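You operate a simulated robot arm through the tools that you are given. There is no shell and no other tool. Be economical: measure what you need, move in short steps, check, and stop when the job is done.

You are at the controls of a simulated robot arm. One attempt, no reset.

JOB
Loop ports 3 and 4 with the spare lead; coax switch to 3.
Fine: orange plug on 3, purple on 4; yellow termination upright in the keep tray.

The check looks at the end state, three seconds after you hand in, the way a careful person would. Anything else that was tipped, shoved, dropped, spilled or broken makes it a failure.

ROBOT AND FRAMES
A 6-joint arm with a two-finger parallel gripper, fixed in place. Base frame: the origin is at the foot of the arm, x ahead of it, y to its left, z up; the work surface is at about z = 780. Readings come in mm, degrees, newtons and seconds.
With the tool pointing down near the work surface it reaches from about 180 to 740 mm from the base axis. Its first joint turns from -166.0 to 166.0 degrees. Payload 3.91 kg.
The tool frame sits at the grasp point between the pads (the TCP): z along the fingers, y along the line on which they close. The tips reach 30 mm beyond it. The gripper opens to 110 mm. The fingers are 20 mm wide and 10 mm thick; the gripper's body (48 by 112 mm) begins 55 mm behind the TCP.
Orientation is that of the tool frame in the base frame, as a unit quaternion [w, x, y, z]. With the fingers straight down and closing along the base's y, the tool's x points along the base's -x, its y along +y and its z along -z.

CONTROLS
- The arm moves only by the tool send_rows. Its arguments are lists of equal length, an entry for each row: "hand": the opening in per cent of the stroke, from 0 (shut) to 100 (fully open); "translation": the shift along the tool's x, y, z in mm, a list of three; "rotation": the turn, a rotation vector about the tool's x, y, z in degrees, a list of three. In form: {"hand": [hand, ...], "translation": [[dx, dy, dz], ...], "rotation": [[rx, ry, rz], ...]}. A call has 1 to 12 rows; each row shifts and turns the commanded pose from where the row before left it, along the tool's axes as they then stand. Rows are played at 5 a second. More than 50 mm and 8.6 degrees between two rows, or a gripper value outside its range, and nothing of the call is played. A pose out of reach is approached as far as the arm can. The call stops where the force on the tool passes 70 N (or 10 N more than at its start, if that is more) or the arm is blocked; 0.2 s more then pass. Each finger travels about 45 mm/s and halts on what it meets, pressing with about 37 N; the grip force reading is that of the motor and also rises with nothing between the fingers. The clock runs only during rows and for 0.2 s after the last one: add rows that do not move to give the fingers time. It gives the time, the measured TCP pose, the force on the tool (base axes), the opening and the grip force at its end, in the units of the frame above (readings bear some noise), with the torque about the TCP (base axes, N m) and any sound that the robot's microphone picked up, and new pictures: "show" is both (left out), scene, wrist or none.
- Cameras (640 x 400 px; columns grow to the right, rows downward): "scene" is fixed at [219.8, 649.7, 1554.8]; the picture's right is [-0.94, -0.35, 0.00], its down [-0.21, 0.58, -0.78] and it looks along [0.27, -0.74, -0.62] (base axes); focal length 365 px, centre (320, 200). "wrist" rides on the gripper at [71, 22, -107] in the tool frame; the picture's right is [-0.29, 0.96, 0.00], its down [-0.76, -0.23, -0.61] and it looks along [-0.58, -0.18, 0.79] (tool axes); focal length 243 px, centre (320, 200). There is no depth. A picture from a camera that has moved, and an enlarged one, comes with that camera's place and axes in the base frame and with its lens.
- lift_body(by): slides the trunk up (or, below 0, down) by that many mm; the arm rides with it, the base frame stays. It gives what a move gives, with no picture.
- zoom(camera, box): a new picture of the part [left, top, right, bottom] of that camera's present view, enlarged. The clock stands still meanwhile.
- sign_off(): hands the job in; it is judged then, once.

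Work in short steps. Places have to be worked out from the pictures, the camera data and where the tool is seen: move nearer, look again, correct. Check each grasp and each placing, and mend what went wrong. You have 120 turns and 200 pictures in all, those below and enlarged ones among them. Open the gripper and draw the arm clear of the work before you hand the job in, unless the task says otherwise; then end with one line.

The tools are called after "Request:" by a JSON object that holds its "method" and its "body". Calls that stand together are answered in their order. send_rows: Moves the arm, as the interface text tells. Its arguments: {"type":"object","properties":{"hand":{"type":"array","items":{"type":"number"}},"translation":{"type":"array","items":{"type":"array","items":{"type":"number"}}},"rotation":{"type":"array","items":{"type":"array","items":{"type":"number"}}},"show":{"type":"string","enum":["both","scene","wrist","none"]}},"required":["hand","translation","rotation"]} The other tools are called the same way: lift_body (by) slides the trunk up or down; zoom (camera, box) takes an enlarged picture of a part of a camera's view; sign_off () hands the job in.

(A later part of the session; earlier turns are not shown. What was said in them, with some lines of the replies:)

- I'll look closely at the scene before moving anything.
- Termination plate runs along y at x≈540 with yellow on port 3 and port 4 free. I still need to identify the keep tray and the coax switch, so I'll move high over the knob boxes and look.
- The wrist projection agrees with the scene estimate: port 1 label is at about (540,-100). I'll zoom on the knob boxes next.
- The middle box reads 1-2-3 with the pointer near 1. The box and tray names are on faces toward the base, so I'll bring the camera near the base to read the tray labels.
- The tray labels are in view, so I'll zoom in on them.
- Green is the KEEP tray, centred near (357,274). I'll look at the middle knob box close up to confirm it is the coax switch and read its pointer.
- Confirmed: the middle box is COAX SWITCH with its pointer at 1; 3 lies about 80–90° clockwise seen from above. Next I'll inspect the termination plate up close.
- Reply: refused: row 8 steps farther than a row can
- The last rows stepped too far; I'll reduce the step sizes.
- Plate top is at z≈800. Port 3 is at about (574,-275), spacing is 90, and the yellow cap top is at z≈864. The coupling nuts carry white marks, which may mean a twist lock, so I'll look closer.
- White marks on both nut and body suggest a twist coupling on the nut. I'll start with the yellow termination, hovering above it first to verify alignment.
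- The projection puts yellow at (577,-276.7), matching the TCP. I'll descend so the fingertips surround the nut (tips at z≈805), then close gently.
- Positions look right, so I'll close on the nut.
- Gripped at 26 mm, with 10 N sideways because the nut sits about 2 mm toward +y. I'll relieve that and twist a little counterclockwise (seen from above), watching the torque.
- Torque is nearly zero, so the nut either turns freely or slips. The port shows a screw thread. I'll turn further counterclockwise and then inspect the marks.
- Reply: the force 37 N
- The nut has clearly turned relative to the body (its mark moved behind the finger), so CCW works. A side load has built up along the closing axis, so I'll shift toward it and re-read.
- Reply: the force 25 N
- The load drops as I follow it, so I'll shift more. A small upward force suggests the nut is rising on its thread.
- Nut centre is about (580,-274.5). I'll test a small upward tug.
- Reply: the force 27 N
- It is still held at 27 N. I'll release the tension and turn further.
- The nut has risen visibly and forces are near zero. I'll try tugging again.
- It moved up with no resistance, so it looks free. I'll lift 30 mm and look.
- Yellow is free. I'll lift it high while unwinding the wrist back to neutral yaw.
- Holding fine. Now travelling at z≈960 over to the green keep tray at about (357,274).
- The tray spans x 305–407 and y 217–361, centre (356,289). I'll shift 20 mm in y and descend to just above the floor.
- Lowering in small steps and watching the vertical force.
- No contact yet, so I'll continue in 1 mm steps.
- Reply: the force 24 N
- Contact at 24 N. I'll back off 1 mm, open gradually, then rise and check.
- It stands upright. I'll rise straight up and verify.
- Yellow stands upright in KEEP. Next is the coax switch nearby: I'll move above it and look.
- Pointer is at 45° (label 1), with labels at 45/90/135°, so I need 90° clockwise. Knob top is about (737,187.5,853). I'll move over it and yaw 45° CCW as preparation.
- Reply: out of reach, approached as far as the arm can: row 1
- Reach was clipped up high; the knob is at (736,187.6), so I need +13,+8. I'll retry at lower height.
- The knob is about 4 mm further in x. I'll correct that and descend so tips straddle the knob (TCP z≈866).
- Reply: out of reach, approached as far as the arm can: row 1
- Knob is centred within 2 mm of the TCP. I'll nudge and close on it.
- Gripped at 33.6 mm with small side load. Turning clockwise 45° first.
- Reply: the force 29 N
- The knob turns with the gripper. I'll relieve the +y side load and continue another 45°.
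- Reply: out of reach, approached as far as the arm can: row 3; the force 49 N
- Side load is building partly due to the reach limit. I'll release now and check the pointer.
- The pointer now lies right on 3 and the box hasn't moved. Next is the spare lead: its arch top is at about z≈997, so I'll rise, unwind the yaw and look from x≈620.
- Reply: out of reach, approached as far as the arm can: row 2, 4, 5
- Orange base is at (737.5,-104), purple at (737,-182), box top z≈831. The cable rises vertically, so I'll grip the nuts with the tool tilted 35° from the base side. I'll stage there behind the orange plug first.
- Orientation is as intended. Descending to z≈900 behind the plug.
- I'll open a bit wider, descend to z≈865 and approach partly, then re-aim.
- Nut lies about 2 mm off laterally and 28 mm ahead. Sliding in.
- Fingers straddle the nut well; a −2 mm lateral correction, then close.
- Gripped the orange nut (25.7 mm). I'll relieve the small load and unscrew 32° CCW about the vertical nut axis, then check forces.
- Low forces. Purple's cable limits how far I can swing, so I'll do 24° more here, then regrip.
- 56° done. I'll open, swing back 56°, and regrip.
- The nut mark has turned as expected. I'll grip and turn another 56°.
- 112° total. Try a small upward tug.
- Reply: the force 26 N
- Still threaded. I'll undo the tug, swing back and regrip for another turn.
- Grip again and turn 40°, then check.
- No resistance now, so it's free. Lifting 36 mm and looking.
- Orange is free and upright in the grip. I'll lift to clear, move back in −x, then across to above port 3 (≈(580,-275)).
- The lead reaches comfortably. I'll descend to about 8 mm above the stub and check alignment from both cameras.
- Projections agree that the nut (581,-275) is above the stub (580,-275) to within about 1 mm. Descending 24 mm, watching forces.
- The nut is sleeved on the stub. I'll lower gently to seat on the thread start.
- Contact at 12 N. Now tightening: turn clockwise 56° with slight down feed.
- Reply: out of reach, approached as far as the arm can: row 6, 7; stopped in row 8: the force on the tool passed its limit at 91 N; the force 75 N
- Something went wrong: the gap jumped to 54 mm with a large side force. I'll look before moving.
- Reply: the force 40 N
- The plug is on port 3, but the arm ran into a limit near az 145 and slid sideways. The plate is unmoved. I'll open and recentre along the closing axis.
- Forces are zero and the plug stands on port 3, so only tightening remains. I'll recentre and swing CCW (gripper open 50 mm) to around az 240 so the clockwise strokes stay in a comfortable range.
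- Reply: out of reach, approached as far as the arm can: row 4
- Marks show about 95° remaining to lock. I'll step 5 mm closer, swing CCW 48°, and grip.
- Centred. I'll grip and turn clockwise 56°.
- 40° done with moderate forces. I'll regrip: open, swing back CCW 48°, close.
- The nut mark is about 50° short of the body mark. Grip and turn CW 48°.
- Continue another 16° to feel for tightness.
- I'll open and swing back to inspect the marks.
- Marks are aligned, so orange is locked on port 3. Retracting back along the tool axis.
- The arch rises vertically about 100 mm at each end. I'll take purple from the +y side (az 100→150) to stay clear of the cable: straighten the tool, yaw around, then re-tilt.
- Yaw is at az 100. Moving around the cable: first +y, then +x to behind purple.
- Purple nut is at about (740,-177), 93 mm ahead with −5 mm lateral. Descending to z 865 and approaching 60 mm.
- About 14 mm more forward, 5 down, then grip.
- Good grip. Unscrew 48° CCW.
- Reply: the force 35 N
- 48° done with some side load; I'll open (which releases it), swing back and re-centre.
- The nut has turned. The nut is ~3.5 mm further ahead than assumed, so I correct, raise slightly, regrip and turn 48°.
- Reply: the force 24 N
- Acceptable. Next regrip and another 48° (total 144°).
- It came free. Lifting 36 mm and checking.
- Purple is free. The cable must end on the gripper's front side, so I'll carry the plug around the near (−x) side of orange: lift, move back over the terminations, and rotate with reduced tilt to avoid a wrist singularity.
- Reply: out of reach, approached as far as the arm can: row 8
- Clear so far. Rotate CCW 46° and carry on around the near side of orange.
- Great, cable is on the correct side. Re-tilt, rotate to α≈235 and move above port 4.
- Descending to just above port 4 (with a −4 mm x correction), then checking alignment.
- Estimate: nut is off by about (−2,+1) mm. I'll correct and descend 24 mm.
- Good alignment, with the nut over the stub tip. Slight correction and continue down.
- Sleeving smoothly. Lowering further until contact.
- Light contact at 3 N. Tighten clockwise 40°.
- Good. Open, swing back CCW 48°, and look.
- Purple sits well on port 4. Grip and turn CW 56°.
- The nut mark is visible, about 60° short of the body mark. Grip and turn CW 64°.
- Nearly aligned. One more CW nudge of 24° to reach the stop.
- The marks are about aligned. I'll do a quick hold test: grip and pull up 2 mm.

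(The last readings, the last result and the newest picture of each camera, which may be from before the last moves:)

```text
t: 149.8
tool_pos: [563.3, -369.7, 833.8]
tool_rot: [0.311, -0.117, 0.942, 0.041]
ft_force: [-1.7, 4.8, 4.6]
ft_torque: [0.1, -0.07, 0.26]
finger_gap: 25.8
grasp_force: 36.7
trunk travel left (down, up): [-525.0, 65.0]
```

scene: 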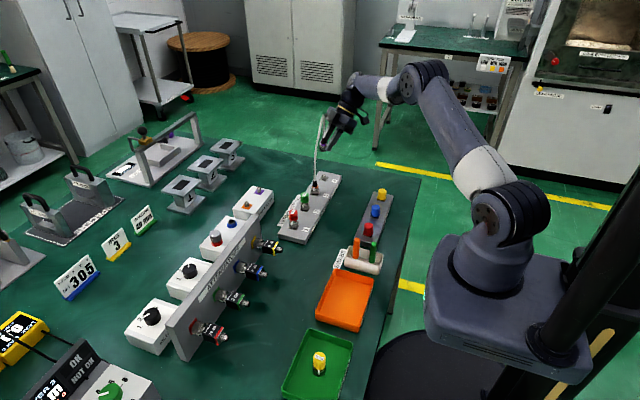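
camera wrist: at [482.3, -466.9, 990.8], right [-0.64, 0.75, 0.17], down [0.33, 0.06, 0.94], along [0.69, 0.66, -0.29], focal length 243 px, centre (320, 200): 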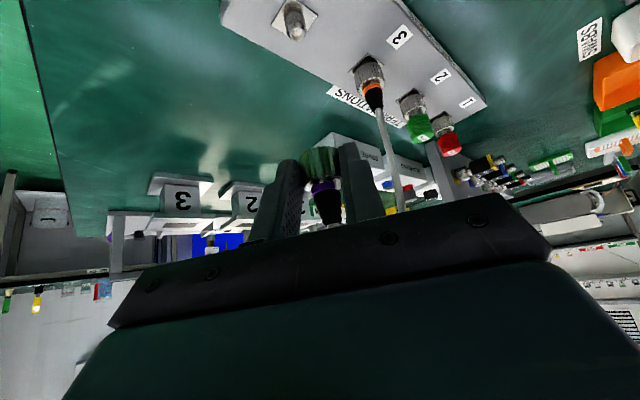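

It holds at 13 N of pull. I'll release and inspect the marks again.

Request:
{"method": "send_rows", "body": {"hand": [30, 50, 50], "translation": [[0, 0, 0], [0, 0, 0], [0, 0, 0]], "rotation": [[0, 0, 0], [0, 0, 0], [0, 0, 0]], "show": "none"}}

Request:
{"method": "zoom", "body": {"camera": "wrist", "box": [220, 80, 420, 220]}}

```text
t: 150.6
tool_pos: [561.8, -371.2, 832.6]
tool_rot: [0.311, -0.118, 0.942, 0.042]
ft_force: [0.2, 0.4, 0.0]
ft_torque: [0.01, -0.01, -0.02]
finger_gap: 54.7
grasp_force: 0.0
trunk travel left (down, up): [-525.0, 65.0]
```

```text
2.86 times, centred on (320, 150) of wrist
camera zoom: at [439.3, -380.3, 876.3], right [-0.01, 0.98, 0.18], down [0.3, -0.17, 0.94], along [0.95, 0.06, -0.29], focal length 693 px, centre (320, 343)
```

zoom: 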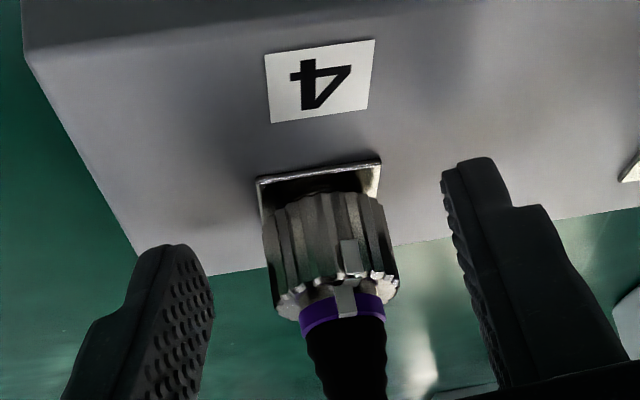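

Marks aligned and the nut no longer turns, so purple is tight. Retract and inspect everything.

Request:
{"method": "send_rows", "body": {"hand": [60, 60, 60, 60, 60, 60, 60, 60, 60], "translation": [[0, 0, -30], [0, 0, -45], [0, 0, -45], [0, 0, -45], [0, 0, -20], [0, 0, 0], [0, 0, 0], [0, 0, 0], [0, 0, 0]], "rotation": [[0, 0, 0], [0, 0, 0], [0, 0, 0], [0, 0, 0], [0, 0, 0], [0, 8, 0], [0, 8, 0], [0, 8, 0], [0, 8, 0]]}}

Request:
{"method": "zoom", "body": {"camera": "scene", "box": [220, 110, 350, 240]}}

Request:
{"method": "zoom", "body": {"camera": "scene", "box": [270, 310, 370, 400]}}

Request:
{"method": "zoom", "body": {"camera": "scene", "box": [110, 200, 300, 370]}}

```text
t: 152.6
tool_pos: [454.2, -399.3, 982.3]
tool_rot: [0.038, -0.124, 0.992, 0.007]
ft_force: [-0.7, 0.0, -0.3]
ft_torque: [-0.01, -0.01, 0.01]
finger_gap: 66.0
grasp_force: 0.0
trunk travel left (down, up): [-525.0, 65.0]
camera wrist: at [372.5, -399.0, 1083.5], right [0.05, 1.0, 0.03], down [0.75, -0.05, 0.66], along [0.66, -0.01, -0.75], focal length 243 px, centre (320, 200)
```

scene: 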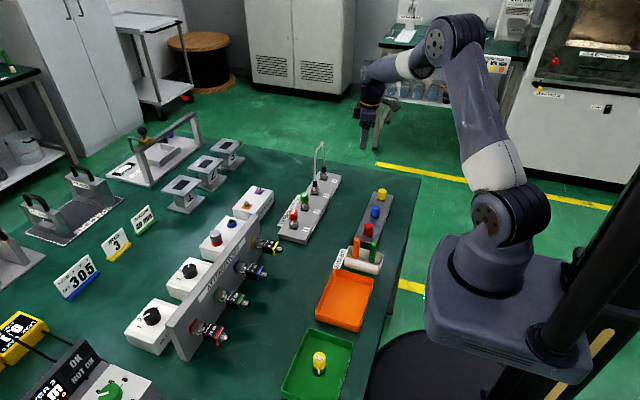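
wrist: 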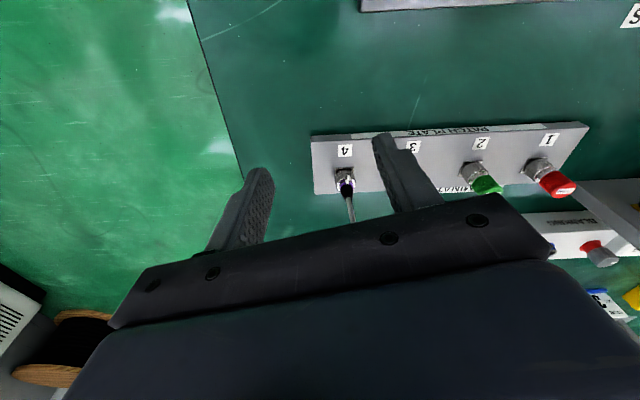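

```text
3.08 times, centred on (285, 175) of scene
camera zoom: at [219.8, 649.7, 1554.8], right [-0.94, -0.35, 0.0], down [-0.21, 0.58, -0.78], along [0.27, -0.74, -0.62], focal length 1123 px, centre (428, 277)
```

zoom: 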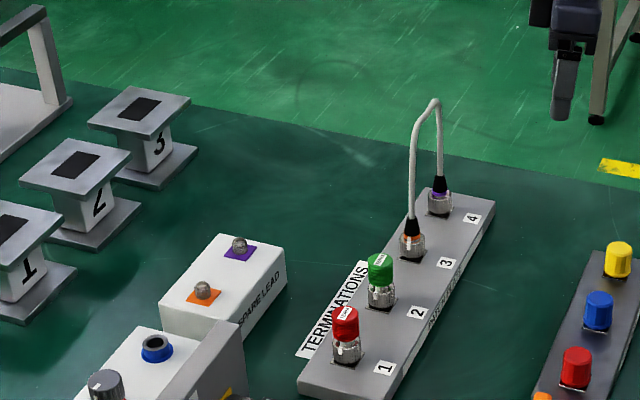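

```text
4.44 times, centred on (320, 355) of scene
camera zoom: at [219.8, 649.7, 1554.8], right [-0.94, -0.35, 0.0], down [-0.21, 0.58, -0.78], along [0.27, -0.74, -0.62], focal length 1622 px, centre (320, -489)
```

zoom: 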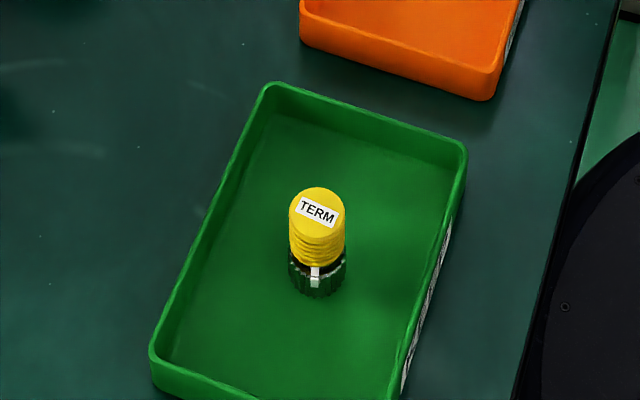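

```text
2.35 times, centred on (205, 285) of scene
camera zoom: at [219.8, 649.7, 1554.8], right [-0.94, -0.35, 0.0], down [-0.21, 0.58, -0.78], along [0.27, -0.74, -0.62], focal length 859 px, centre (591, 0)
```

zoom: 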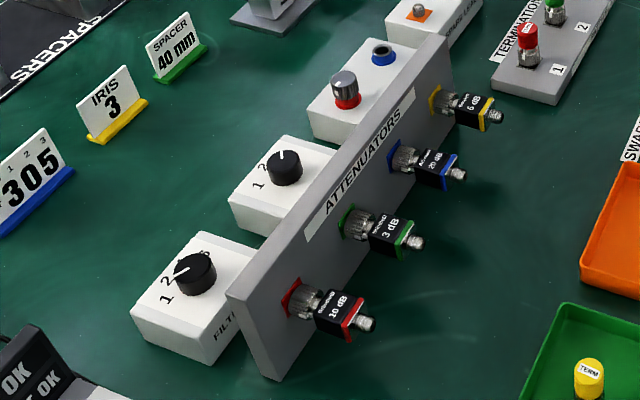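

The end state checks out: orange is on 3, purple on 4, yellow stands upright in KEEP, the coax switch points at 3, and nothing else has moved. The gripper is open and the arm is clear, so I'm handing in.

Request:
{"method": "sign_off", "body": {}}

```text
The job is handed in.
```

I looped ports 3 and 4 with the spare lead (orange on 3, purple on 4, both screwed tight), set the coax switch to 3, and stood the yellow termination upright in the KEEP tray.
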